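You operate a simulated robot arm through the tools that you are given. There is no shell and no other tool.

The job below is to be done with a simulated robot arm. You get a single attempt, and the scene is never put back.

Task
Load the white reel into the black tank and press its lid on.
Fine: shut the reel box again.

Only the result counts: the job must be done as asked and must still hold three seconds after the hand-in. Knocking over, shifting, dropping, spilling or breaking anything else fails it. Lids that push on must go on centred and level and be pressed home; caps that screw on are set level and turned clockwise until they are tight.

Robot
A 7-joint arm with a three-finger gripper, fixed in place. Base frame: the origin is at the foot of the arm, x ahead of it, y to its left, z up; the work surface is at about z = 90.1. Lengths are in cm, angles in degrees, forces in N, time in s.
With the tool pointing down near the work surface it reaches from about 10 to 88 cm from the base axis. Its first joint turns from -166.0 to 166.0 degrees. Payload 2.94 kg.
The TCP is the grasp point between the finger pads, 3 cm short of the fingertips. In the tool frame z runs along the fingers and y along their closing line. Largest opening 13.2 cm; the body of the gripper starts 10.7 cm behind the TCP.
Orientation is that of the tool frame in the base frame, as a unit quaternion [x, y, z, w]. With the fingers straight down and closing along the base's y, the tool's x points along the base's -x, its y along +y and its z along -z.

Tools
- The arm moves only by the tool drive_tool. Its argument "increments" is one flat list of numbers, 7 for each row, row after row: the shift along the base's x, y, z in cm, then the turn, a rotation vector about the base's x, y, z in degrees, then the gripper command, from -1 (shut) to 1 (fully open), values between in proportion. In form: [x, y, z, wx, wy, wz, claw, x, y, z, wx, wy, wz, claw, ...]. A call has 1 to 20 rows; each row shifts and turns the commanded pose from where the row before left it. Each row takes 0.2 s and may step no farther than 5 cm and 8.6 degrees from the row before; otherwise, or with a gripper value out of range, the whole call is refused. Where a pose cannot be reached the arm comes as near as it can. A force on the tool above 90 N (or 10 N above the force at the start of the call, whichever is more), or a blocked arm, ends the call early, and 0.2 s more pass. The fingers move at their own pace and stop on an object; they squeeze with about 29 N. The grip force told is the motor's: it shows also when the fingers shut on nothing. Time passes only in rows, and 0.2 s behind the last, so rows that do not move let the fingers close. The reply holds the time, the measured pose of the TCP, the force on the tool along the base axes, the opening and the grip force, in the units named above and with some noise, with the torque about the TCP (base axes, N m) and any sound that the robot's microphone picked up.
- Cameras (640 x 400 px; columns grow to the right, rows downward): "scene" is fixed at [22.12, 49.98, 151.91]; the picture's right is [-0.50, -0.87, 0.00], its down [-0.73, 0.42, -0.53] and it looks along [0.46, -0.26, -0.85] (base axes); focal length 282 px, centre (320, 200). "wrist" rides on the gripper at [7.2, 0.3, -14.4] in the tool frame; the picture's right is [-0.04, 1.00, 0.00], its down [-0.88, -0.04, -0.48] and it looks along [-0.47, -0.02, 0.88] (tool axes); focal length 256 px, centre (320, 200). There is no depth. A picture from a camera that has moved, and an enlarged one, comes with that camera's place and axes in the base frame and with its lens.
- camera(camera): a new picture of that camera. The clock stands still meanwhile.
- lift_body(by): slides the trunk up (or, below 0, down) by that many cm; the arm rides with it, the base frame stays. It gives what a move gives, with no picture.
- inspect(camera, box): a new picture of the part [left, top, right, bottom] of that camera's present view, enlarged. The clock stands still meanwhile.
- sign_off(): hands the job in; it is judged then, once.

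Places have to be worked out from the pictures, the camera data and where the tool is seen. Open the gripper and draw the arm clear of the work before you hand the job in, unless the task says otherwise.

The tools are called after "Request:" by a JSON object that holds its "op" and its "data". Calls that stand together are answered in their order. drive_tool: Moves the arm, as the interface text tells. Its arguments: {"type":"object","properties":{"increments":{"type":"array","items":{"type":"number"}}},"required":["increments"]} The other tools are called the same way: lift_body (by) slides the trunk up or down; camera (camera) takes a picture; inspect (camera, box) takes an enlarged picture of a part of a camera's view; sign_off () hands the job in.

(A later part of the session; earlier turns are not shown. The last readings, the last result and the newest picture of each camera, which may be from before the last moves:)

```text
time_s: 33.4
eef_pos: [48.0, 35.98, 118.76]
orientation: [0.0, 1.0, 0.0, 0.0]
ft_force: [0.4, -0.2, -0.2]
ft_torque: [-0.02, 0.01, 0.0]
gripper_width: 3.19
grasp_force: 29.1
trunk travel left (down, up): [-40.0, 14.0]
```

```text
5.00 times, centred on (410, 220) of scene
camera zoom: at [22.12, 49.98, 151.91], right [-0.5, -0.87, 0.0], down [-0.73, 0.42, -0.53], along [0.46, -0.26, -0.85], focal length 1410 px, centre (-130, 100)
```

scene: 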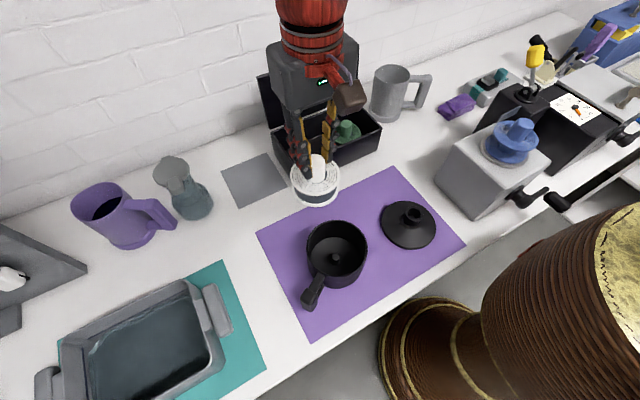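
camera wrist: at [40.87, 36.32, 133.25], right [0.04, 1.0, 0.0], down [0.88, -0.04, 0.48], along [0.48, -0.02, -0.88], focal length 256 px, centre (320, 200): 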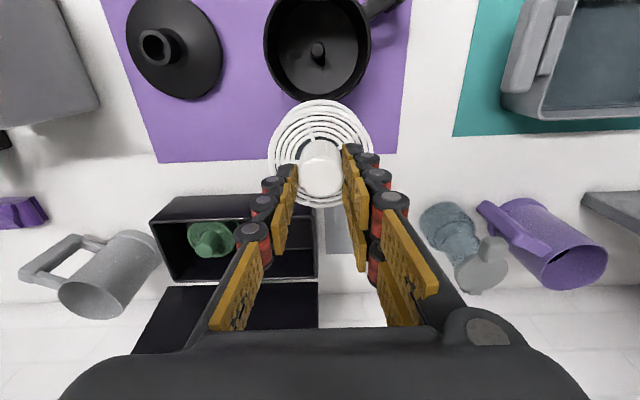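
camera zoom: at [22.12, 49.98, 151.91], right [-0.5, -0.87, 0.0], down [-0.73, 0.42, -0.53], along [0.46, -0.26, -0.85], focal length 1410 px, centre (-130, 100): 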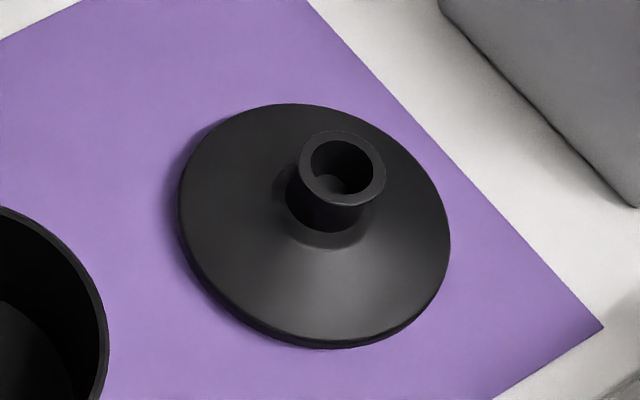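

From the wrist view the tank's axis is at about (39.35, 36.15). I'll zoom in on the held reel to measure its offset from the tool along x.

Request:
{"op": "inspect", "data": {"camera": "wrist", "box": [256, 90, 384, 216]}}

Request:
{"op": "inspect", "data": {"camera": "scene", "box": [270, 130, 360, 215]}}

Request:
{"op": "inspect", "data": {"camera": "scene", "box": [260, 95, 390, 190]}}

```text
3.17 times, centred on (320, 153) of wrist
camera zoom: at [40.87, 36.32, 133.25], right [0.04, 1.0, 0.0], down [0.88, -0.04, 0.48], along [0.48, -0.02, -0.88], focal length 813 px, centre (320, 349)
```

zoom: 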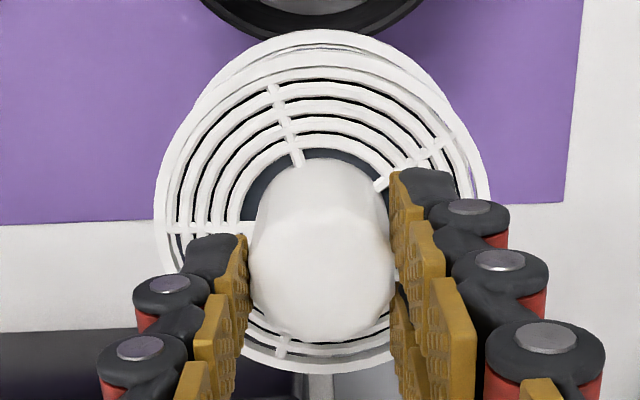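

```text
4.71 times, centred on (315, 172) of scene
camera zoom: at [22.12, 49.98, 151.91], right [-0.5, -0.87, 0.0], down [-0.73, 0.42, -0.53], along [0.46, -0.26, -0.85], focal length 1326 px, centre (344, 329)
```

zoom: 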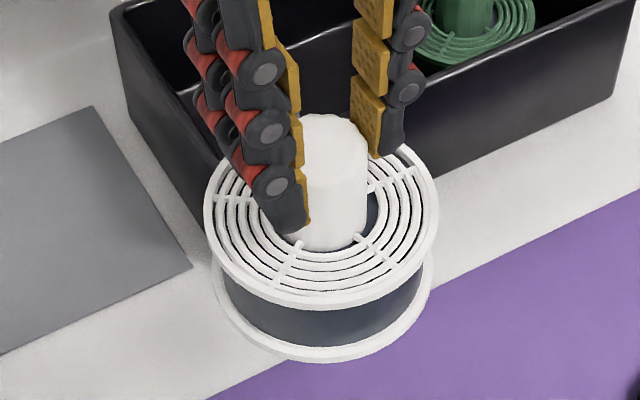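

```text
4.21 times, centred on (325, 142) of scene
camera zoom: at [22.12, 49.98, 151.91], right [-0.5, -0.87, 0.0], down [-0.73, 0.42, -0.53], along [0.46, -0.26, -0.85], focal length 1187 px, centre (299, 442)
```

zoom: 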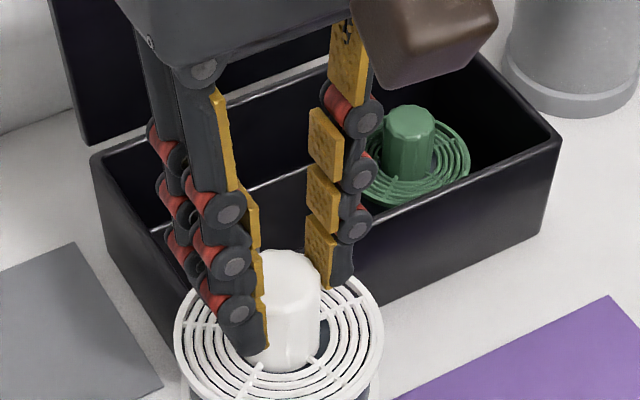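

The reel sits about level with the tool's y and maybe 0.3–0.5 cm toward -x of the tool axis. I'll carry it over the tank, stop with its underside just above the rim, and compare both circles at similar depth.

Request:
{"op": "drive_tool", "data": {"increments": [-2, 0, 0, 0, 0, 0, -1, -2.5, 0, 0, 0, 0, 0, -1, -2.5, 0.05, 0, 0, 0, 0, -1, -1.3, 0, -1, 0, 0, 0, -1, 0, 0, -2.5, 0, 0, 0, -1, 0, 0, -2.5, 0, 0, 0, -1, 0, 0, -2.5, 0, 0, 0, -1, 0, 0, -2, 0, 0, 0, -1, 0, 0, -1, 0, 0, 0, -1, 0, 0, 0, 0, 0, 0, -1]}}

Request:
{"op": "inspect", "data": {"camera": "wrist", "box": [220, 50, 420, 230]}}

Request:
{"op": "inspect", "data": {"camera": "scene", "box": [280, 180, 400, 300]}}

```text
time_s: 35.6
eef_pos: [39.8, 36.0, 107.23]
orientation: [0.0, 1.0, 0.0, 0.0]
ft_force: [-0.2, 0.0, -0.7]
ft_torque: [0.02, 0.01, 0.02]
gripper_width: 3.14
grasp_force: 28.9
trunk travel left (down, up): [-40.0, 14.0]
```

```text
2.22 times, centred on (320, 140) of wrist
camera zoom: at [32.64, 36.33, 121.72], right [0.04, 1.0, 0.0], down [0.88, -0.04, 0.48], along [0.48, -0.02, -0.88], focal length 569 px, centre (320, 333)
```

zoom: 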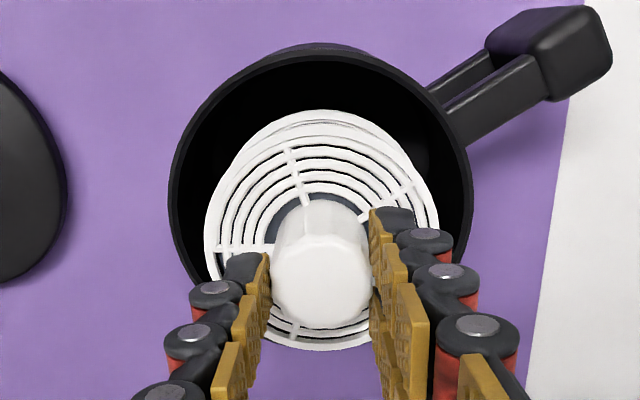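

```text
3.33 times, centred on (340, 240) of scene
camera zoom: at [22.12, 49.98, 151.91], right [-0.5, -0.87, 0.0], down [-0.73, 0.42, -0.53], along [0.46, -0.26, -0.85], focal length 940 px, centre (253, 67)
```

zoom: 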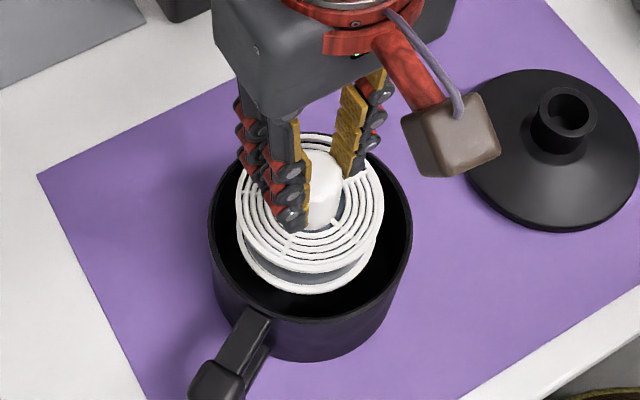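

Both views suggest the reel is slightly short of the tank axis, by roughly +0.3 in x and -0.15 in y. I'll correct that and lower until the top flange is near the rim level (the underside still above the spindle) to compare again.

Request:
{"op": "drive_tool", "data": {"increments": [0.35, -0.12, 0, 0, 0, 0, -1, 0, 0, -1, 0, 0, 0, -1, 0, 0, -1, 0, 0, 0, -1, 0, 0, -1, 0, 0, 0, -1, 0, 0, -1, 0, 0, 0, -1, 0, 0, 0, 0, 0, 0, -1]}}

Request:
{"op": "inspect", "data": {"camera": "wrist", "box": [220, 80, 420, 230]}}

Request:
{"op": "inspect", "data": {"camera": "scene", "box": [295, 205, 385, 295]}}

```text
time_s: 37.0
eef_pos: [40.12, 35.9, 103.16]
orientation: [0.0, 1.0, 0.0, 0.0]
ft_force: [0.2, 0.6, -0.9]
ft_torque: [-0.01, -0.02, 0.0]
gripper_width: 3.14
grasp_force: 29.0
trunk travel left (down, up): [-40.0, 14.0]
```

```text
2.67 times, centred on (320, 155) of wrist
camera zoom: at [32.92, 36.32, 117.72], right [0.04, 1.0, 0.0], down [0.88, -0.04, 0.48], along [0.48, -0.02, -0.88], focal length 683 px, centre (320, 320)
```

zoom: 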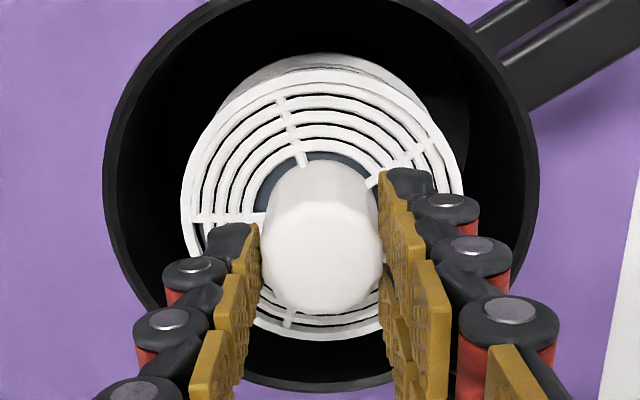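

```text
4.44 times, centred on (340, 250) of scene
camera zoom: at [22.12, 49.98, 151.91], right [-0.5, -0.87, 0.0], down [-0.73, 0.42, -0.53], along [0.46, -0.26, -0.85], focal length 1253 px, centre (231, -22)
```

zoom: 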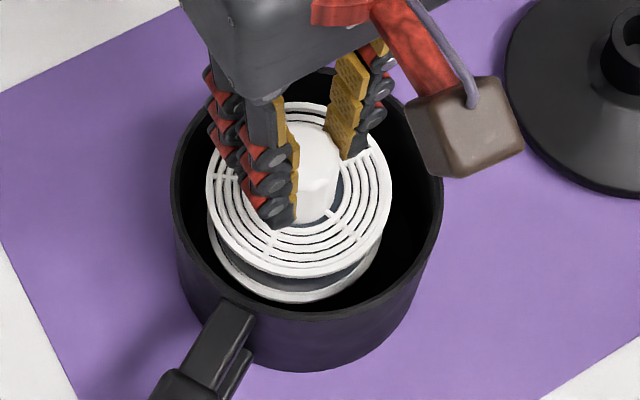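

The reel is nearly concentric now; the scene gaps (35 px left against 50 px right) suggest a few millimetres off. I'll zoom in more closely to measure before lowering onto the spindle.

Request:
{"op": "inspect", "data": {"camera": "scene", "box": [305, 215, 375, 280]}}

Request:
{"op": "inspect", "data": {"camera": "wrist", "box": [250, 60, 390, 160]}}

Request:
{"op": "inspect", "data": {"camera": "wrist", "box": [250, 160, 390, 240]}}

```text
6.15 times, centred on (340, 248) of scene
camera zoom: at [22.12, 49.98, 151.91], right [-0.5, -0.87, 0.0], down [-0.73, 0.42, -0.53], along [0.46, -0.26, -0.85], focal length 1735 px, centre (197, -92)
```

zoom: 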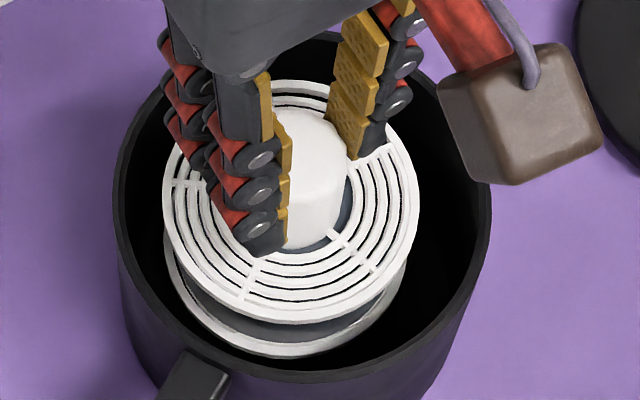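

```text
4.00 times, centred on (320, 110) of wrist
camera zoom: at [32.92, 36.32, 117.72], right [0.04, 1.0, 0.0], down [0.88, -0.04, 0.48], along [0.48, -0.02, -0.88], focal length 1024 px, centre (320, 560)
```

zoom: 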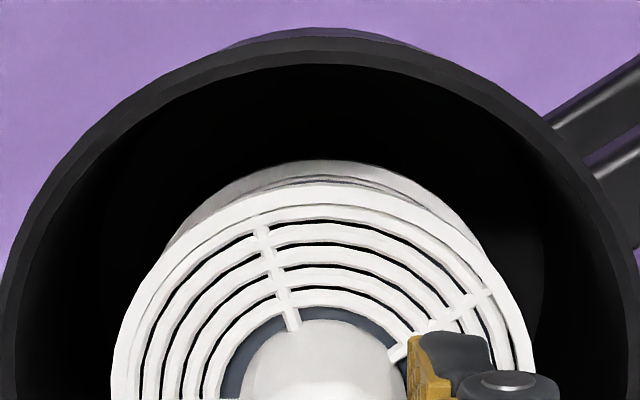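

```text
4.57 times, centred on (320, 200) of wrist
camera zoom: at [32.92, 36.32, 117.72], right [0.04, 1.0, 0.0], down [0.88, -0.04, 0.48], along [0.48, -0.02, -0.88], focal length 1170 px, centre (320, 200)
```

zoom: 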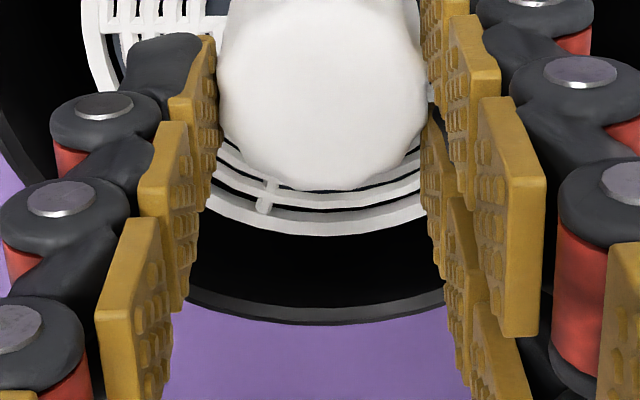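

Taking the flange radii in both views into account, the flange sits about 1 cm below the rim, which gives a consistent correction of about (-0.5, -0.1). I'll apply that and recheck.

Request:
{"op": "drive_tool", "data": {"increments": [-0.25, -0.05, 0, 0, 0, 0, -1, -0.25, -0.05, 0, 0, 0, 0, -1, 0, 0, 0, 0, 0, 0, -1]}}

Request:
{"op": "inspect", "data": {"camera": "scene", "box": [305, 215, 375, 280]}}

Request:
{"op": "inspect", "data": {"camera": "wrist", "box": [250, 60, 390, 160]}}

```text
time_s: 37.8
eef_pos: [39.67, 35.82, 103.31]
orientation: [0.0, 1.0, 0.0, -0.001]
ft_force: [0.8, -0.2, -1.2]
ft_torque: [0.0, -0.03, -0.02]
gripper_width: 3.16
grasp_force: 29.0
trunk travel left (down, up): [-40.0, 14.0]
```

```text
6.15 times, centred on (340, 248) of scene
camera zoom: at [22.12, 49.98, 151.91], right [-0.5, -0.87, 0.0], down [-0.73, 0.42, -0.53], along [0.46, -0.26, -0.85], focal length 1735 px, centre (197, -92)
```

zoom: 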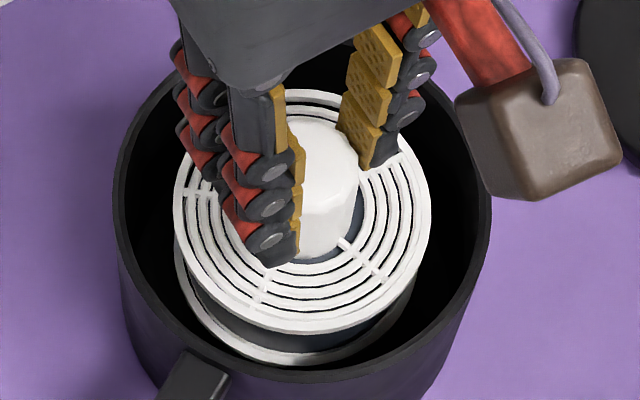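

```text
4.00 times, centred on (320, 110) of wrist
camera zoom: at [32.45, 36.18, 117.7], right [0.04, 1.0, 0.0], down [0.88, -0.04, 0.48], along [0.47, -0.02, -0.88], focal length 1024 px, centre (320, 560)
```

zoom: 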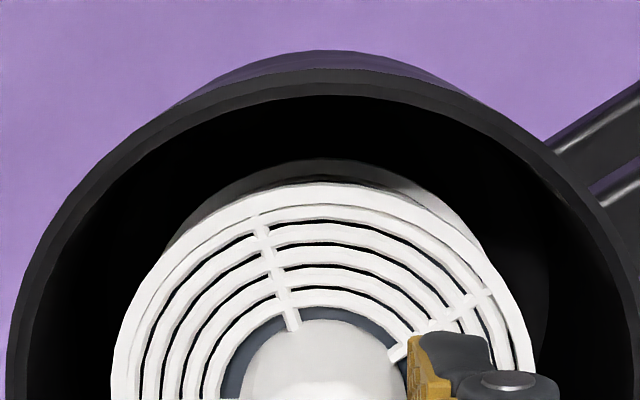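

Now both views show the reel concentric with the rim. I'll lower it gently onto the spindle while watching the force.

Request:
{"op": "drive_tool", "data": {"increments": [0, 0, -0.5, 0, 0, 0, -1, 0, 0, -0.5, 0, 0, 0, -1, 0, 0, -0.5, 0, 0, 0, -1, 0, 0, -0.5, 0, 0, 0, -1, 0, 0, 0, 0, 0, 0, -1]}}

```text
time_s: 39.0
eef_pos: [39.67, 35.79, 101.29]
orientation: [0.0, 1.0, 0.0, 0.0]
ft_force: [-0.5, 0.2, -0.8]
ft_torque: [-0.03, 0.02, 0.02]
gripper_width: 3.16
grasp_force: 29.1
trunk travel left (down, up): [-40.0, 14.0]
```

Request:
{"op": "drive_tool", "data": {"increments": [0, 0, -0.4, 0, 0, 0, -1, 0, 0, -0.4, 0, 0, 0, -1, 0, 0, -0.4, 0, 0, 0, -1, 0, 0, 0, 0, 0, 0, -1]}}

```text
time_s: 40.0
eef_pos: [39.75, 35.87, 100.05]
orientation: [0.0, 1.0, 0.0, 0.001]
ft_force: [-0.5, 0.3, 5.3]
ft_torque: [-0.23, -0.04, -0.02]
gripper_width: 3.13
grasp_force: 29.5
trunk travel left (down, up): [-40.0, 14.0]
```

There's a light 5 N contact with a small torque at z≈100.05. I'll look before going further.

Request:
{"op": "inspect", "data": {"camera": "scene", "box": [305, 215, 375, 280]}}

Request:
{"op": "inspect", "data": {"camera": "wrist", "box": [230, 60, 410, 180]}}

```text
6.15 times, centred on (340, 248) of scene
camera zoom: at [22.12, 49.98, 151.91], right [-0.5, -0.87, 0.0], down [-0.73, 0.42, -0.53], along [0.46, -0.26, -0.85], focal length 1735 px, centre (197, -92)
```

zoom: 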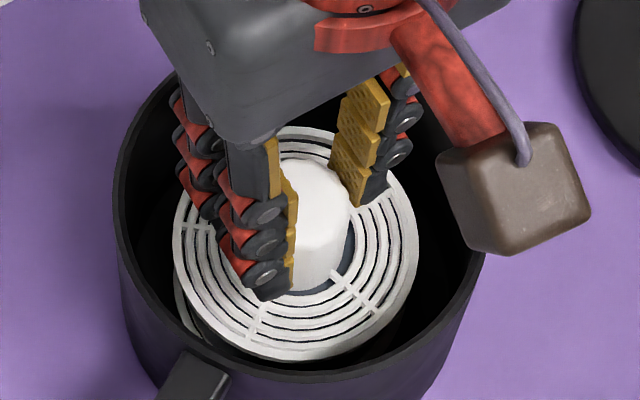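

```text
3.33 times, centred on (320, 120) of wrist
camera zoom: at [32.49, 36.2, 114.56], right [0.04, 1.0, 0.0], down [0.88, -0.04, 0.48], along [0.48, -0.02, -0.88], focal length 853 px, centre (320, 467)
```

zoom: 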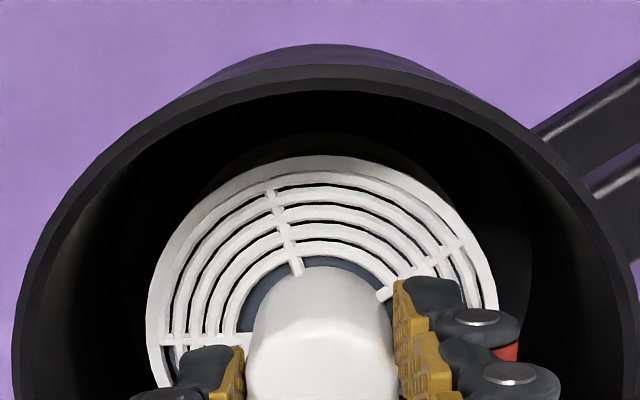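

The torque suggests edge contact, i.e. the reel's underside reaching the tank floor at about z≈92 with the spindle already in the hub. I'll press down slightly more to confirm seating.

Request:
{"op": "drive_tool", "data": {"increments": [0, 0, -0.15, 0, 0, 0, -1, 0, 0, -0.15, 0, 0, 0, -1, 0, 0, 0, 0, 0, 0, -1]}}

Request:
{"op": "inspect", "data": {"camera": "scene", "box": [305, 215, 375, 280]}}

Request:
{"op": "camera", "data": {"camera": "wrist"}}

```text
time_s: 40.8
eef_pos: [39.71, 35.82, 99.99]
orientation: [0.0, 1.0, 0.002, 0.002]
ft_force: [0.8, 2.8, 27.3]
ft_torque: [0.05, -0.05, 0.01]
gripper_width: 3.15
grasp_force: 28.7
trunk travel left (down, up): [-40.0, 14.0]
```

```text
6.15 times, centred on (340, 248) of scene
camera zoom: at [22.12, 49.98, 151.91], right [-0.5, -0.87, 0.0], down [-0.73, 0.42, -0.53], along [0.46, -0.26, -0.85], focal length 1735 px, centre (197, -92)
```

zoom: 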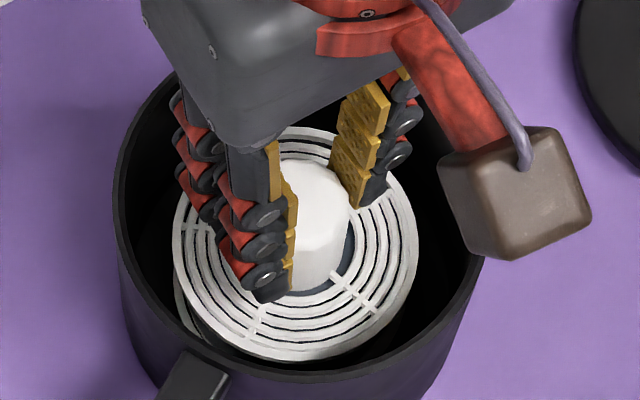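

```text
taken
camera wrist: at [32.44, 36.18, 114.39], right [0.04, 1.0, 0.0], down [0.88, -0.04, 0.48], along [0.48, -0.02, -0.88], focal length 256 px, centre (320, 200)
```

wrist: 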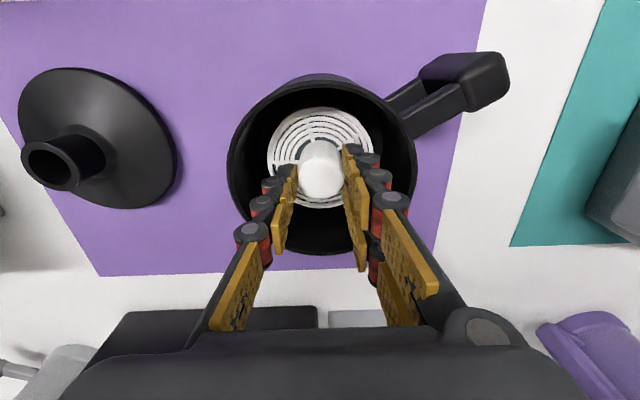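

The force rises to 27 N with no more descent and no torque, and the underside (z≈92) is well below the spindle top (≈94), so the reel is seated on the spindle. I'll relax the push and release.

Request:
{"op": "drive_tool", "data": {"increments": [0, 0, 0.25, 0, 0, 0, -1, 0, 0, 0, 0, 0, 0, -0.6, 0, 0, 0, 0, 0, 0, -0.2, 0, 0, 0, 0, 0, 0, -0.2, 0, 0, 0, 0, 0, 0, -0.2]}}

Request:
{"op": "inspect", "data": {"camera": "scene", "box": [305, 215, 375, 280]}}

```text
time_s: 42.0
eef_pos: [39.65, 35.66, 100.01]
orientation: [0.001, 1.0, 0.0, 0.001]
ft_force: [-0.2, -0.8, -0.3]
ft_torque: [-0.03, 0.01, 0.0]
gripper_width: 5.24
grasp_force: 0.2
trunk travel left (down, up): [-40.0, 14.0]
```

```text
6.15 times, centred on (340, 248) of scene
camera zoom: at [22.12, 49.98, 151.91], right [-0.5, -0.87, 0.0], down [-0.73, 0.42, -0.53], along [0.46, -0.26, -0.85], focal length 1735 px, centre (197, -92)
```

zoom: 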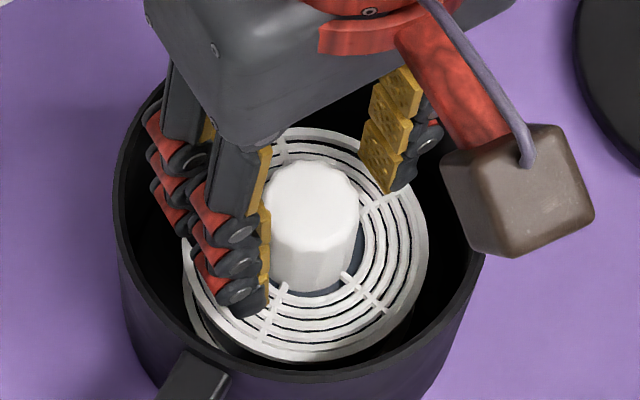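

On release the reel moved slightly. I'll rise straight up out of the tank and look at it.

Request:
{"op": "drive_tool", "data": {"increments": [0, 0.1, 0.5, 0, 0, 0, -0.2, 0, 0, 1, 0, 0, 0, -0.2, 0, 0, 2, 0, 0, 0, -0.2, 0, 0, 2.5, 0, 0, 0, -0.2, 0, 0, 2.5, 0, 0, 0, -0.2, 0, 0, 2.5, 0, 0, 0, -0.2, 2, 0, 2, 0, 0, 0, -0.2, 2, 0, 2, 0, 0, 0, -0.2, 2, 0, 2, 0, 0, 0, -0.2, 0, 0, 0, 0, 0, 0, -0.2]}}

Request:
{"op": "inspect", "data": {"camera": "scene", "box": [305, 215, 375, 280]}}

Request:
{"op": "camera", "data": {"camera": "wrist"}}

```text
time_s: 44.2
eef_pos: [45.69, 35.94, 117.0]
orientation: [0.0, 1.0, 0.0, 0.0]
ft_force: [-0.2, -0.1, -0.4]
ft_torque: [-0.01, -0.01, 0.02]
gripper_width: 5.29
grasp_force: 0.0
trunk travel left (down, up): [-40.0, 14.0]
```

```text
6.15 times, centred on (340, 248) of scene
camera zoom: at [22.12, 49.98, 151.91], right [-0.5, -0.87, 0.0], down [-0.73, 0.42, -0.53], along [0.46, -0.26, -0.85], focal length 1735 px, centre (197, -92)
```

zoom: 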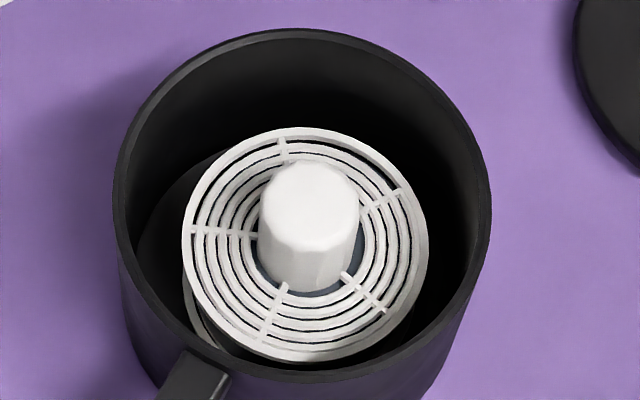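

```text
taken
camera wrist: at [38.4, 36.33, 131.48], right [0.04, 1.0, 0.0], down [0.88, -0.04, 0.48], along [0.48, -0.02, -0.88], focal length 256 px, centre (320, 200)
```

wrist: 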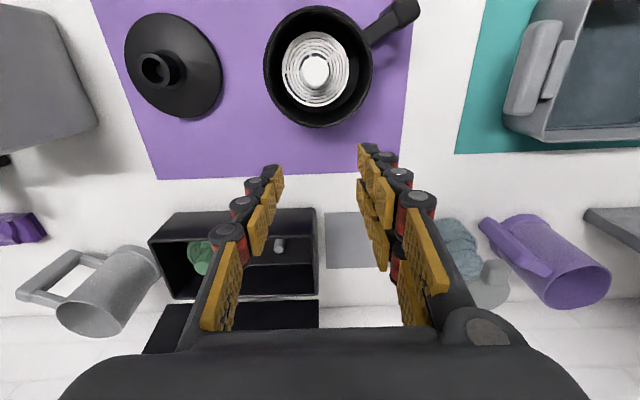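

Request:
{"op": "inspect", "data": {"camera": "wrist", "box": [250, 0, 390, 130]}}

```text
3.08 times, centred on (320, 65) of wrist
camera zoom: at [38.4, 36.33, 131.48], right [0.04, 1.0, 0.0], down [0.88, -0.04, 0.48], along [0.48, -0.02, -0.88], focal length 788 px, centre (320, 615)
```

zoom: 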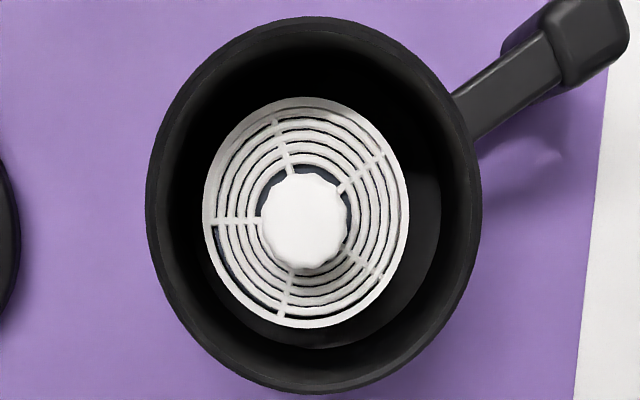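

The reel is on the spindle (its top flange is about 4 cm below the rim, level with the spindle top), and it sits with a little sideways play. Next is the tank lid near (38.5, 15.4); I'll move over it for a closer view.

Request:
{"op": "drive_tool", "data": {"increments": [0, -3, 0, 0, 0, 0, -0.1, 0, -4, 0, 0, 0, 0, 0, 0, -4, 0, 0, 0, 0, 0, 0, -4, -1, 0, 0, 0, 0, -1, -4, -1, 0, 0, 0, 0, -1, -1.5, -1, 0, 0, 0, 0, 0, 0, 0, 0, 0, 0, 0]}}

Request:
{"op": "camera", "data": {"camera": "wrist"}}

Request:
{"op": "inspect", "data": {"camera": "wrist", "box": [240, 20, 400, 150]}}

Request:
{"op": "inspect", "data": {"camera": "scene", "box": [360, 180, 460, 260]}}

```text
time_s: 45.8
eef_pos: [43.77, 15.44, 114.08]
orientation: [0.0, 1.0, 0.001, 0.0]
ft_force: [-0.2, -0.1, 0.5]
ft_torque: [0.0, -0.01, 0.01]
gripper_width: 6.6
grasp_force: 0.1
trunk travel left (down, up): [-40.0, 14.0]
```

```text
taken
camera wrist: at [36.59, 15.88, 128.58], right [0.04, 1.0, 0.0], down [0.88, -0.04, 0.48], along [0.48, -0.02, -0.88], focal length 256 px, centre (320, 200)
```

wrist: 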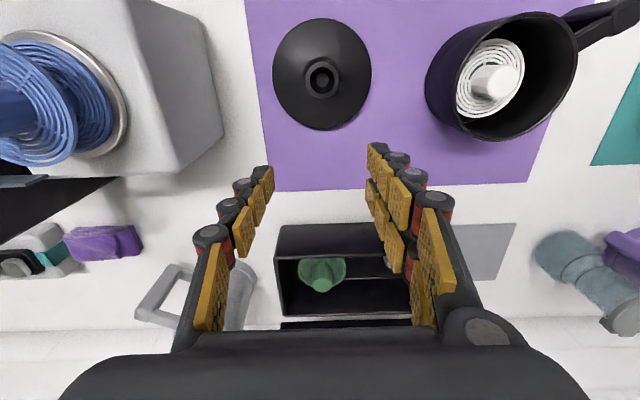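

```text
3.08 times, centred on (320, 85) of wrist
camera zoom: at [36.59, 15.88, 128.58], right [0.04, 1.0, 0.0], down [0.88, -0.04, 0.48], along [0.48, -0.02, -0.88], focal length 788 px, centre (320, 554)
```

zoom: 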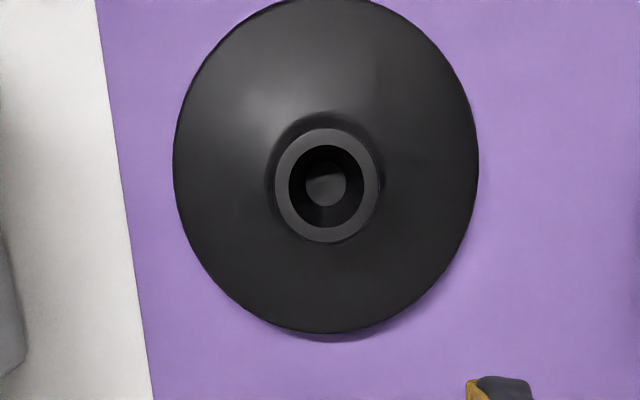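

```text
5.00 times, centred on (410, 220) of scene
camera zoom: at [22.12, 49.98, 151.91], right [-0.5, -0.87, 0.0], down [-0.73, 0.42, -0.53], along [0.46, -0.26, -0.85], focal length 1410 px, centre (-130, 100)
```

zoom: 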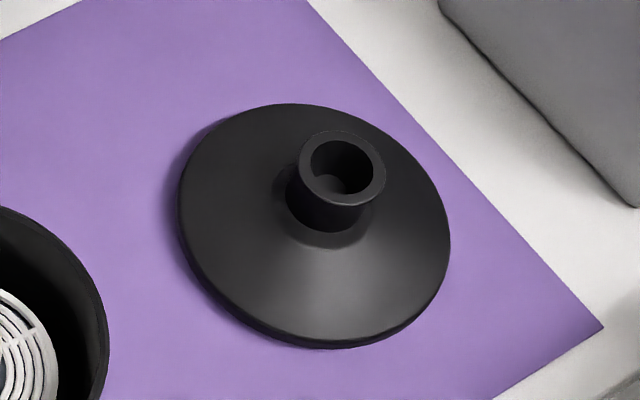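

Three views agree on the lid tube's top being at about (38.4, 16.0, 96.5), with the disc about 13 cm across. I'll move over it and descend partway.

Request:
{"op": "drive_tool", "data": {"increments": [-2.7, 0.2, 0, 0, 0, 0, 0, -2.65, 0.25, 0, 0, 0, 0, 0, 0, 0, -3, 0, 0, 0, 0, 0, 0, -3, 0, 0, 0, 0, 0, 0, -3, 0, 0, 0, 0, 0, 0, -2, 0, 0, 0, 0, 0, 0, 0, 0, 0, 0, 0]}}

Request:
{"op": "inspect", "data": {"camera": "wrist", "box": [200, 40, 440, 240]}}

Request:
{"op": "inspect", "data": {"camera": "scene", "box": [360, 180, 460, 260]}}

```text
time_s: 47.4
eef_pos: [38.37, 15.65, 103.18]
orientation: [0.0, 1.0, 0.0, 0.0]
ft_force: [0.5, 0.3, -0.2]
ft_torque: [-0.03, 0.01, -0.01]
gripper_width: 6.62
grasp_force: 0.1
trunk travel left (down, up): [-40.0, 14.0]
```

```text
2.00 times, centred on (320, 140) of wrist
camera zoom: at [31.19, 16.12, 117.61], right [0.04, 1.0, 0.0], down [0.88, -0.04, 0.48], along [0.48, -0.02, -0.88], focal length 512 px, centre (320, 320)
```

zoom: 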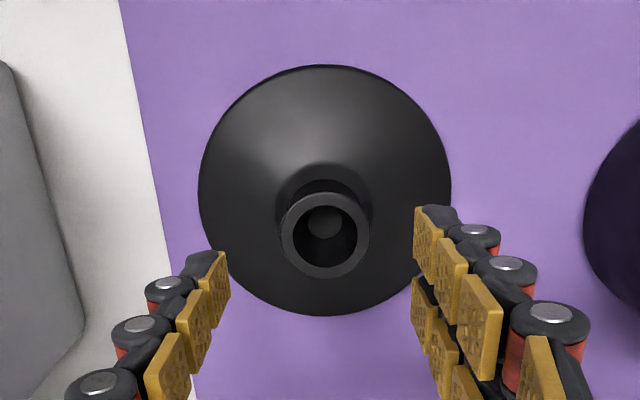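

```text
5.00 times, centred on (410, 220) of scene
camera zoom: at [22.12, 49.98, 151.91], right [-0.5, -0.87, 0.0], down [-0.73, 0.42, -0.53], along [0.46, -0.26, -0.85], focal length 1410 px, centre (-130, 100)
```

zoom: 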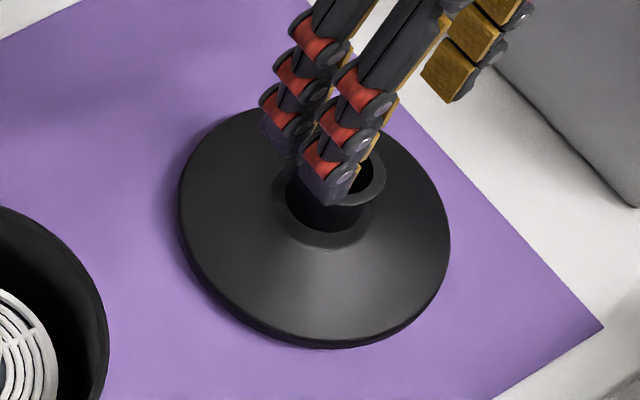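

The tube is nearly centred between the fingers, with a +0.15 cm correction in y. I'll descend to z≈96.3 and check for contact.

Request:
{"op": "drive_tool", "data": {"increments": [0, 0.17, -2, 0, 0, 0, 0, 0, 0, -2, 0, 0, 0, 0, 0, 0, -1.5, 0, 0, 0, 0, 0, 0, -1, 0, 0, 0, 0, 0, 0, -0.4, 0, 0, 0, 0, 0, 0, 0, 0, 0, 0, 0]}}

Request:
{"op": "inspect", "data": {"camera": "wrist", "box": [200, 40, 440, 240]}}

Request:
{"op": "inspect", "data": {"camera": "scene", "box": [360, 180, 460, 260]}}

```text
time_s: 48.8
eef_pos: [38.28, 15.99, 96.13]
orientation: [0.0, 1.0, 0.0, 0.0]
ft_force: [0.4, -0.1, 0.7]
ft_torque: [0.0, -0.06, 0.01]
gripper_width: 6.6
grasp_force: 0.1
trunk travel left (down, up): [-40.0, 14.0]
```

```text
2.00 times, centred on (320, 140) of wrist
camera zoom: at [31.1, 16.32, 110.66], right [0.04, 1.0, 0.0], down [0.88, -0.04, 0.48], along [0.48, -0.02, -0.88], focal length 512 px, centre (320, 320)
```

zoom: 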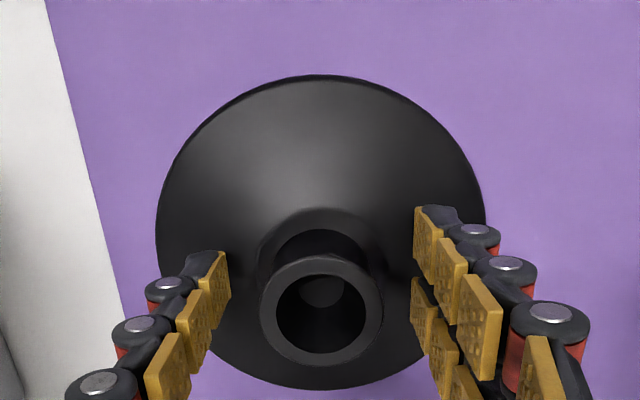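

```text
5.00 times, centred on (410, 220) of scene
camera zoom: at [22.12, 49.98, 151.91], right [-0.5, -0.87, 0.0], down [-0.73, 0.42, -0.53], along [0.46, -0.26, -0.85], focal length 1410 px, centre (-130, 100)
```

zoom: 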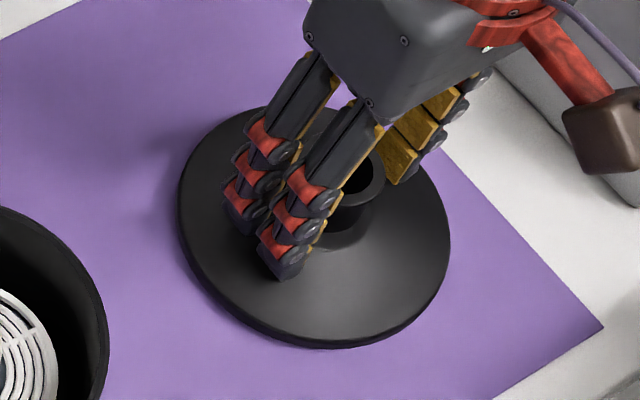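

No contact and well centred, so I'll close on the tube.

Request:
{"op": "drive_tool", "data": {"increments": [0, 0, 0, 0, 0, 0, -0.3, 0, 0, 0, 0, 0, 0, -1, 0, 0, 0, 0, 0, 0, -1, 0, 0, 0, 0, 0, 0, -1, 0, 0, 0, 0, 0, 0, -1]}}

Request:
{"op": "inspect", "data": {"camera": "scene", "box": [360, 180, 460, 260]}}

Request:
{"op": "inspect", "data": {"camera": "wrist", "box": [200, 40, 440, 240]}}

```text
time_s: 50.0
eef_pos: [38.36, 15.95, 96.24]
orientation: [0.001, 1.0, 0.0, -0.001]
ft_force: [-1.1, 0.4, 0.9]
ft_torque: [0.03, 0.02, -0.01]
gripper_width: 3.32
grasp_force: 29.2
trunk travel left (down, up): [-40.0, 14.0]
```

```text
5.00 times, centred on (410, 220) of scene
camera zoom: at [22.12, 49.98, 151.91], right [-0.5, -0.87, 0.0], down [-0.73, 0.42, -0.53], along [0.46, -0.26, -0.85], focal length 1410 px, centre (-130, 100)
```

zoom: 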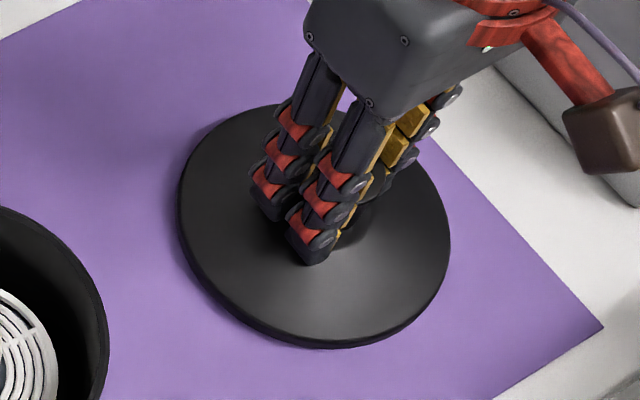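

```text
2.00 times, centred on (320, 140) of wrist
camera zoom: at [31.09, 16.31, 110.67], right [0.04, 1.0, 0.0], down [0.88, -0.04, 0.48], along [0.48, -0.02, -0.88], focal length 512 px, centre (320, 320)
```

zoom: 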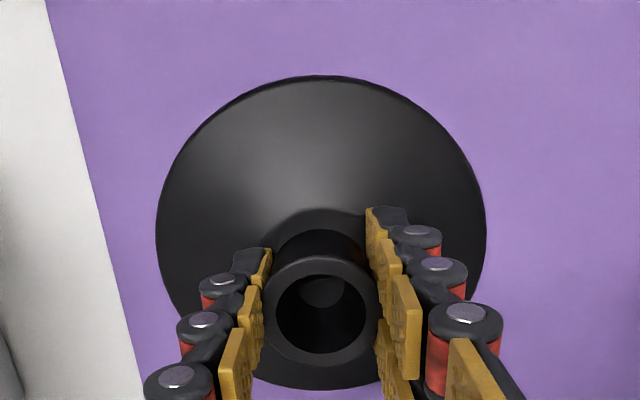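

The tube is gripped at 3.32 cm. I'll lift the lid, carry it across and hover above the tank.

Request:
{"op": "drive_tool", "data": {"increments": [0, 0, 0.5, 0, 0, 0, -1, 0, 0, 1, 0, 0, 0, -1, 0, 0, 2, 0, 0, 0, -1, 0, 0, 3, 0, 0, 0, -1, 0, 0, 3, 0, 0, 0, -1, 0, 0, 3, 0, 0, 0, -1, 0, 0, 3, 0, 0, 0, -1, 0.2, 2, 0, 0, 0, 0, -1, 0.2, 3, 0, 0, 0, 0, -1, 0.2, 3, 0, 0, 0, 0, -1, 0.2, 3, 0, 0, 0, 0, -1, 0, 3, 0, 0, 0, 0, -1, 0, 3, 0, 0, 0, 0, -1, 0, 2, 0, 0, 0, 0, -1, 0, 0.9, 0, 0, 0, 0, -1, 0, 0, 0, 0, 0, 0, -1, 0, 0, 0, 0, 0, 0, -1]}}

Request:
{"op": "camera", "data": {"camera": "wrist"}}

Request:
{"op": "inspect", "data": {"camera": "scene", "box": [270, 170, 400, 300]}}

```text
time_s: 53.6
eef_pos: [39.21, 35.76, 111.61]
orientation: [0.0, 1.0, 0.0, 0.0]
ft_force: [0.1, -0.5, -0.8]
ft_torque: [0.01, 0.02, 0.01]
gripper_width: 3.32
grasp_force: 28.3
trunk travel left (down, up): [-40.0, 14.0]
```

```text
taken
camera wrist: at [31.93, 36.16, 126.1], right [0.04, 1.0, 0.0], down [0.88, -0.04, 0.48], along [0.48, -0.02, -0.88], focal length 256 px, centre (320, 200)
```

wrist: 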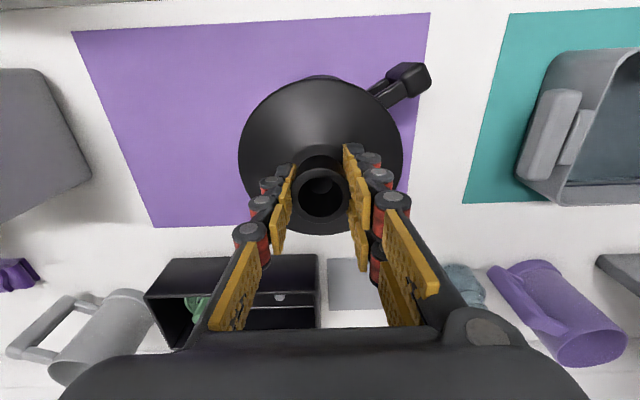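

```text
3.08 times, centred on (335, 235) of scene
camera zoom: at [22.12, 49.98, 151.91], right [-0.5, -0.87, 0.0], down [-0.73, 0.42, -0.53], along [0.46, -0.26, -0.85], focal length 867 px, centre (274, 92)
```

zoom: 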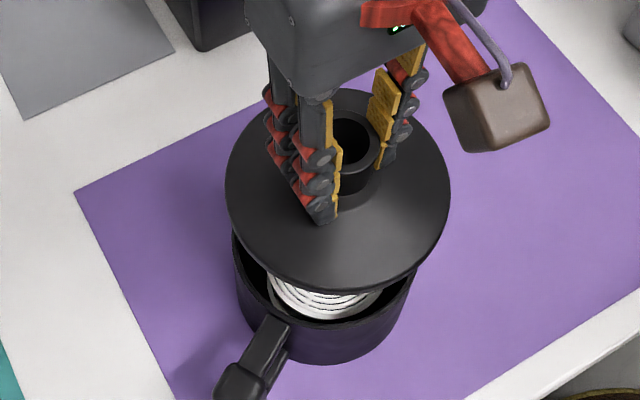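

The lid is level above the tank. I'll lower it to just above the rim and compare the two circles closely.

Request:
{"op": "drive_tool", "data": {"increments": [0, 0, -1.5, 0, 0, 0, -1, 0, 0, -1.5, 0, 0, 0, -1, 0, 0, -1.5, 0, 0, 0, -1, 0, 0, 0, 0, 0, 0, -1]}}

Request:
{"op": "inspect", "data": {"camera": "wrist", "box": [225, 60, 415, 240]}}

Request:
{"op": "inspect", "data": {"camera": "scene", "box": [290, 190, 390, 290]}}

```text
time_s: 54.6
eef_pos: [39.17, 35.85, 107.42]
orientation: [0.0, 1.0, 0.0, -0.001]
ft_force: [0.6, 0.1, -0.6]
ft_torque: [0.01, 0.01, 0.02]
gripper_width: 3.28
grasp_force: 29.1
trunk travel left (down, up): [-40.0, 14.0]
```

```text
2.22 times, centred on (320, 150) of wrist
camera zoom: at [31.92, 36.25, 121.74], right [0.04, 1.0, 0.0], down [0.88, -0.04, 0.48], along [0.47, -0.02, -0.88], focal length 569 px, centre (320, 311)
```

zoom: 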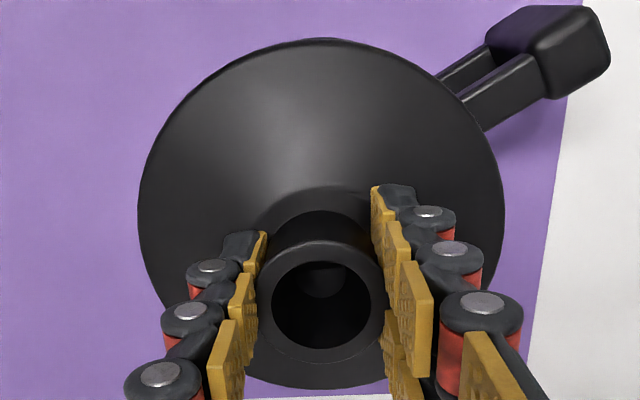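

```text
4.00 times, centred on (340, 240) of scene
camera zoom: at [22.12, 49.98, 151.91], right [-0.5, -0.87, 0.0], down [-0.73, 0.42, -0.53], along [0.46, -0.26, -0.85], focal length 1128 px, centre (240, 40)
```

zoom: 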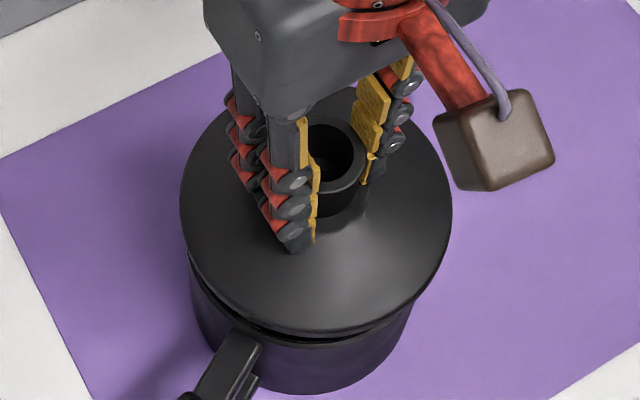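

The lid is within a few millimetres of centred. I'll zoom in to refine before pressing.

Request:
{"op": "inspect", "data": {"camera": "scene", "box": [300, 220, 380, 290]}}

Request:
{"op": "inspect", "data": {"camera": "wrist", "box": [250, 70, 320, 140]}}

Request:
{"op": "inspect", "data": {"camera": "wrist", "box": [320, 70, 390, 140]}}

```text
5.71 times, centred on (340, 255) of scene
camera zoom: at [22.12, 49.98, 151.91], right [-0.5, -0.87, 0.0], down [-0.73, 0.42, -0.53], along [0.46, -0.26, -0.85], focal length 1611 px, centre (206, -114)
```

zoom: 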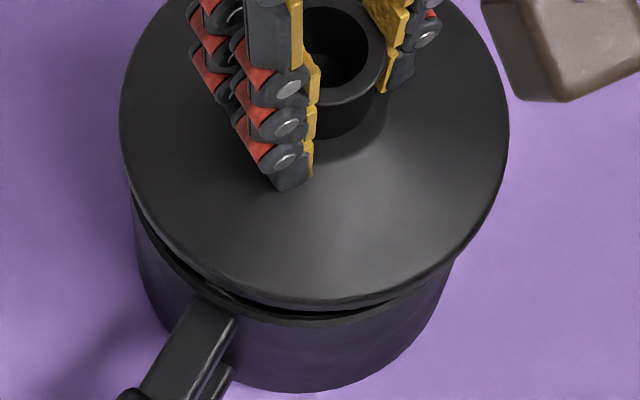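

```text
5.71 times, centred on (285, 105) of wrist
camera zoom: at [31.92, 36.25, 121.74], right [0.04, 1.0, 0.0], down [0.88, -0.04, 0.48], along [0.47, -0.02, -0.88], focal length 1463 px, centre (520, 743)
```

zoom: 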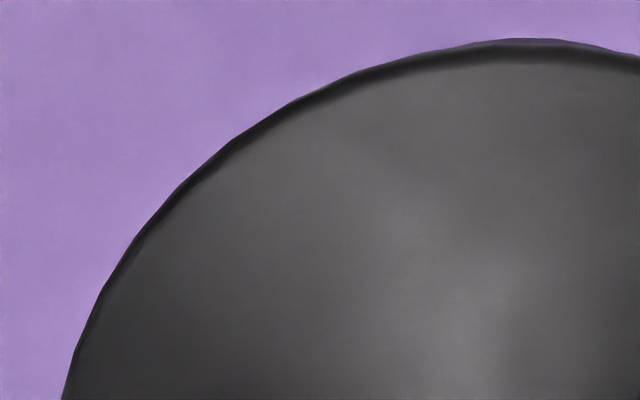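

```text
5.71 times, centred on (355, 105) of wrist
camera zoom: at [31.92, 36.25, 121.74], right [0.04, 1.0, 0.0], down [0.88, -0.04, 0.48], along [0.47, -0.02, -0.88], focal length 1463 px, centre (120, 743)
```

zoom: 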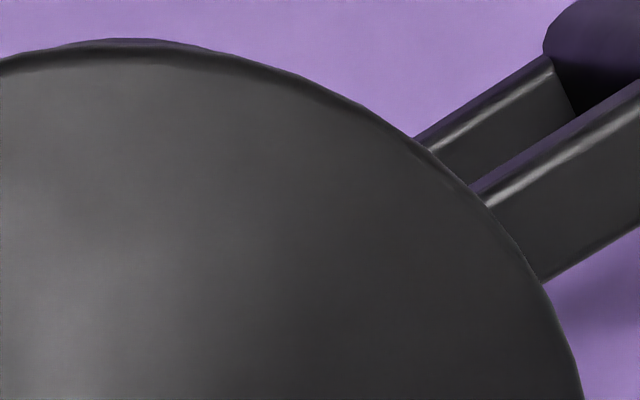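

Solving both views consistently (lid edge at z≈103, r≈6.4) the lid needs about (+0.25, +0.06). I'll apply that, lower gently and watch the force.

Request:
{"op": "drive_tool", "data": {"increments": [0.25, 0.06, 0, 0, 0, 0, -1, 0, 0, -0.5, 0, 0, 0, -1, 0, 0, -0.4, 0, 0, 0, -1, 0, 0, 0, 0, 0, 0, -1]}}

Request:
{"op": "inspect", "data": {"camera": "scene", "box": [300, 220, 380, 290]}}

Request:
{"op": "inspect", "data": {"camera": "wrist", "box": [225, 60, 415, 240]}}

```text
time_s: 55.6
eef_pos: [39.43, 36.03, 106.21]
orientation: [-0.001, 1.0, 0.0, 0.0]
ft_force: [0.1, 0.3, 0.0]
ft_torque: [0.0, -0.01, -0.03]
gripper_width: 3.32
grasp_force: 29.1
trunk travel left (down, up): [-40.0, 14.0]
```

```text
5.71 times, centred on (340, 255) of scene
camera zoom: at [22.12, 49.98, 151.91], right [-0.5, -0.87, 0.0], down [-0.73, 0.42, -0.53], along [0.46, -0.26, -0.85], focal length 1611 px, centre (206, -114)
```

zoom: 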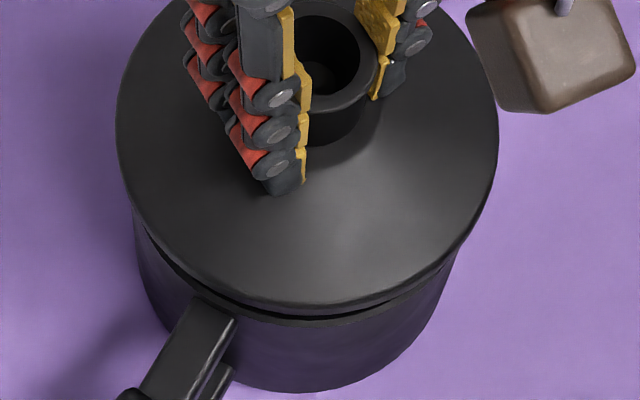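

```text
2.22 times, centred on (320, 150) of wrist
camera zoom: at [32.16, 36.31, 120.78], right [0.04, 1.0, 0.0], down [0.88, -0.04, 0.48], along [0.48, -0.02, -0.88], focal length 569 px, centre (320, 311)
```

zoom: 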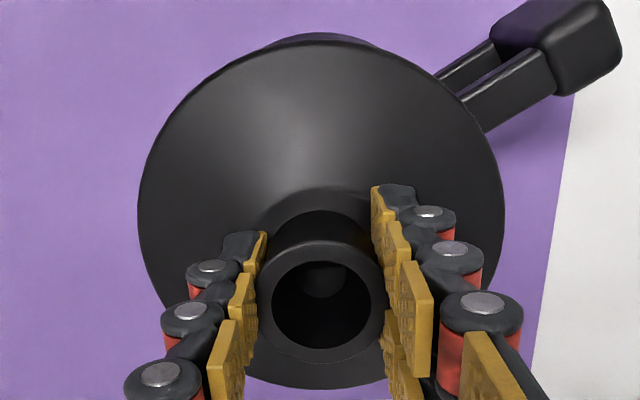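

The alignment now matches in both lateral and depth directions. I'll lower slowly until contact.

Request:
{"op": "drive_tool", "data": {"increments": [0, 0, -0.3, 0, 0, 0, -1, 0, 0, -0.3, 0, 0, 0, -1, 0, 0, -0.2, 0, 0, 0, -1, 0, 0, 0, 0, 0, 0, -1]}}

```text
time_s: 56.6
eef_pos: [39.34, 35.99, 105.48]
orientation: [0.0, 1.0, 0.0, 0.0]
ft_force: [-0.3, 0.1, -0.5]
ft_torque: [-0.04, 0.02, -0.02]
gripper_width: 3.33
grasp_force: 28.5
trunk travel left (down, up): [-40.0, 14.0]
```

Request:
{"op": "drive_tool", "data": {"increments": [0, 0, -0.2, 0, 0, 0, -1, 0, 0, -0.2, 0, 0, 0, -1, 0, 0, -0.2, 0, 0, 0, -1, 0, 0, 0, 0, 0, 0, -1]}}

Request:
{"op": "inspect", "data": {"camera": "scene", "box": [300, 220, 380, 290]}}

```text
time_s: 57.6
eef_pos: [39.28, 35.94, 104.76]
orientation: [0.0, 1.0, 0.0, 0.0]
ft_force: [-0.6, 0.0, -0.3]
ft_torque: [-0.02, 0.01, -0.01]
gripper_width: 3.29
grasp_force: 28.9
trunk travel left (down, up): [-40.0, 14.0]
```

```text
5.71 times, centred on (340, 255) of scene
camera zoom: at [22.12, 49.98, 151.91], right [-0.5, -0.87, 0.0], down [-0.73, 0.42, -0.53], along [0.46, -0.26, -0.85], focal length 1611 px, centre (206, -114)
```

zoom: 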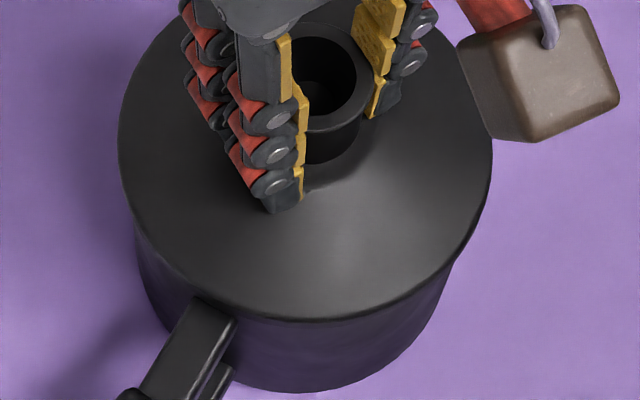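

The lid is reaching the rim, still centred and without force. I'll continue in small steps.

Request:
{"op": "drive_tool", "data": {"increments": [0, 0, -0.2, 0, 0, 0, -1, 0, 0, -0.2, 0, 0, 0, -1, 0, 0, 0, 0, 0, 0, -1]}}

```text
time_s: 58.4
eef_pos: [39.34, 35.97, 104.45]
orientation: [0.001, 1.0, 0.0, 0.0]
ft_force: [-0.4, 0.4, -1.4]
ft_torque: [0.01, -0.04, -0.06]
gripper_width: 3.32
grasp_force: 28.9
trunk travel left (down, up): [-40.0, 14.0]
```

Request:
{"op": "drive_tool", "data": {"increments": [0, 0, -0.2, 0, 0, 0, -1, 0, 0, -0.2, 0, 0, 0, -1, 0, 0, 0, 0, 0, 0, -1]}}

```text
time_s: 59.2
eef_pos: [39.31, 35.86, 104.25]
orientation: [0.0, 1.0, 0.0, 0.002]
ft_force: [-1.4, -4.6, 26.9]
ft_torque: [-0.18, -0.13, -0.1]
gripper_width: 3.35
grasp_force: 29.2
trunk travel left (down, up): [-40.0, 14.0]
```

Contact came at z≈104.25 with 27 N. I'll check levelness and centring before pressing.

Request:
{"op": "inspect", "data": {"camera": "scene", "box": [300, 220, 380, 290]}}

Request:
{"op": "inspect", "data": {"camera": "wrist", "box": [225, 60, 415, 240]}}

```text
5.71 times, centred on (340, 255) of scene
camera zoom: at [22.12, 49.98, 151.91], right [-0.5, -0.87, 0.0], down [-0.73, 0.42, -0.53], along [0.46, -0.26, -0.85], focal length 1611 px, centre (206, -114)
```

zoom: 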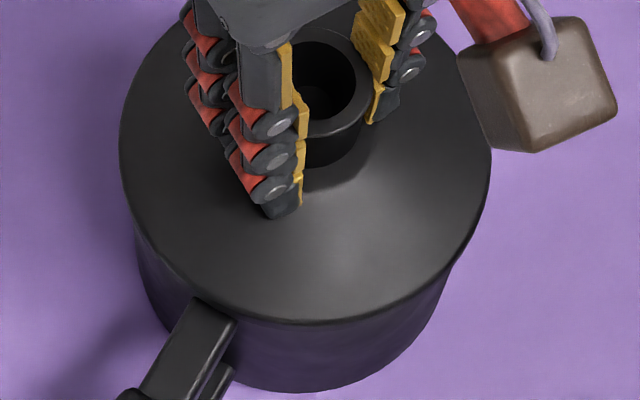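

```text
2.22 times, centred on (320, 150) of wrist
camera zoom: at [32.14, 36.24, 118.74], right [0.04, 1.0, 0.0], down [0.88, -0.04, 0.48], along [0.48, -0.02, -0.88], focal length 569 px, centre (320, 311)
```

zoom: 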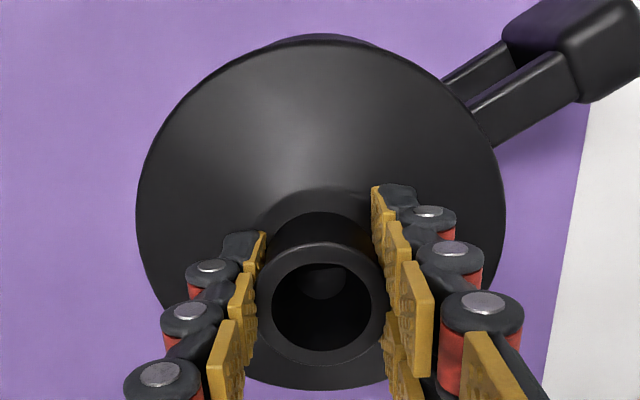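

The lid looks level and centred. I'll ease 0.08 toward -y where the lid pulls, and press down in small steps.

Request:
{"op": "drive_tool", "data": {"increments": [0.03, -0.08, 0, 0, 0, 0, -1, 0, 0, -0.15, 0, 0, 0, -1, 0, 0, -0.15, 0, 0, 0, -1, 0, 0, 0, 0, 0, 0, -1]}}

```text
time_s: 60.2
eef_pos: [39.27, 35.91, 104.05]
orientation: [-0.001, 1.0, 0.001, 0.001]
ft_force: [3.7, 3.3, 26.0]
ft_torque: [0.1, -0.32, -0.1]
gripper_width: 3.29
grasp_force: 28.2
trunk travel left (down, up): [-40.0, 14.0]
```

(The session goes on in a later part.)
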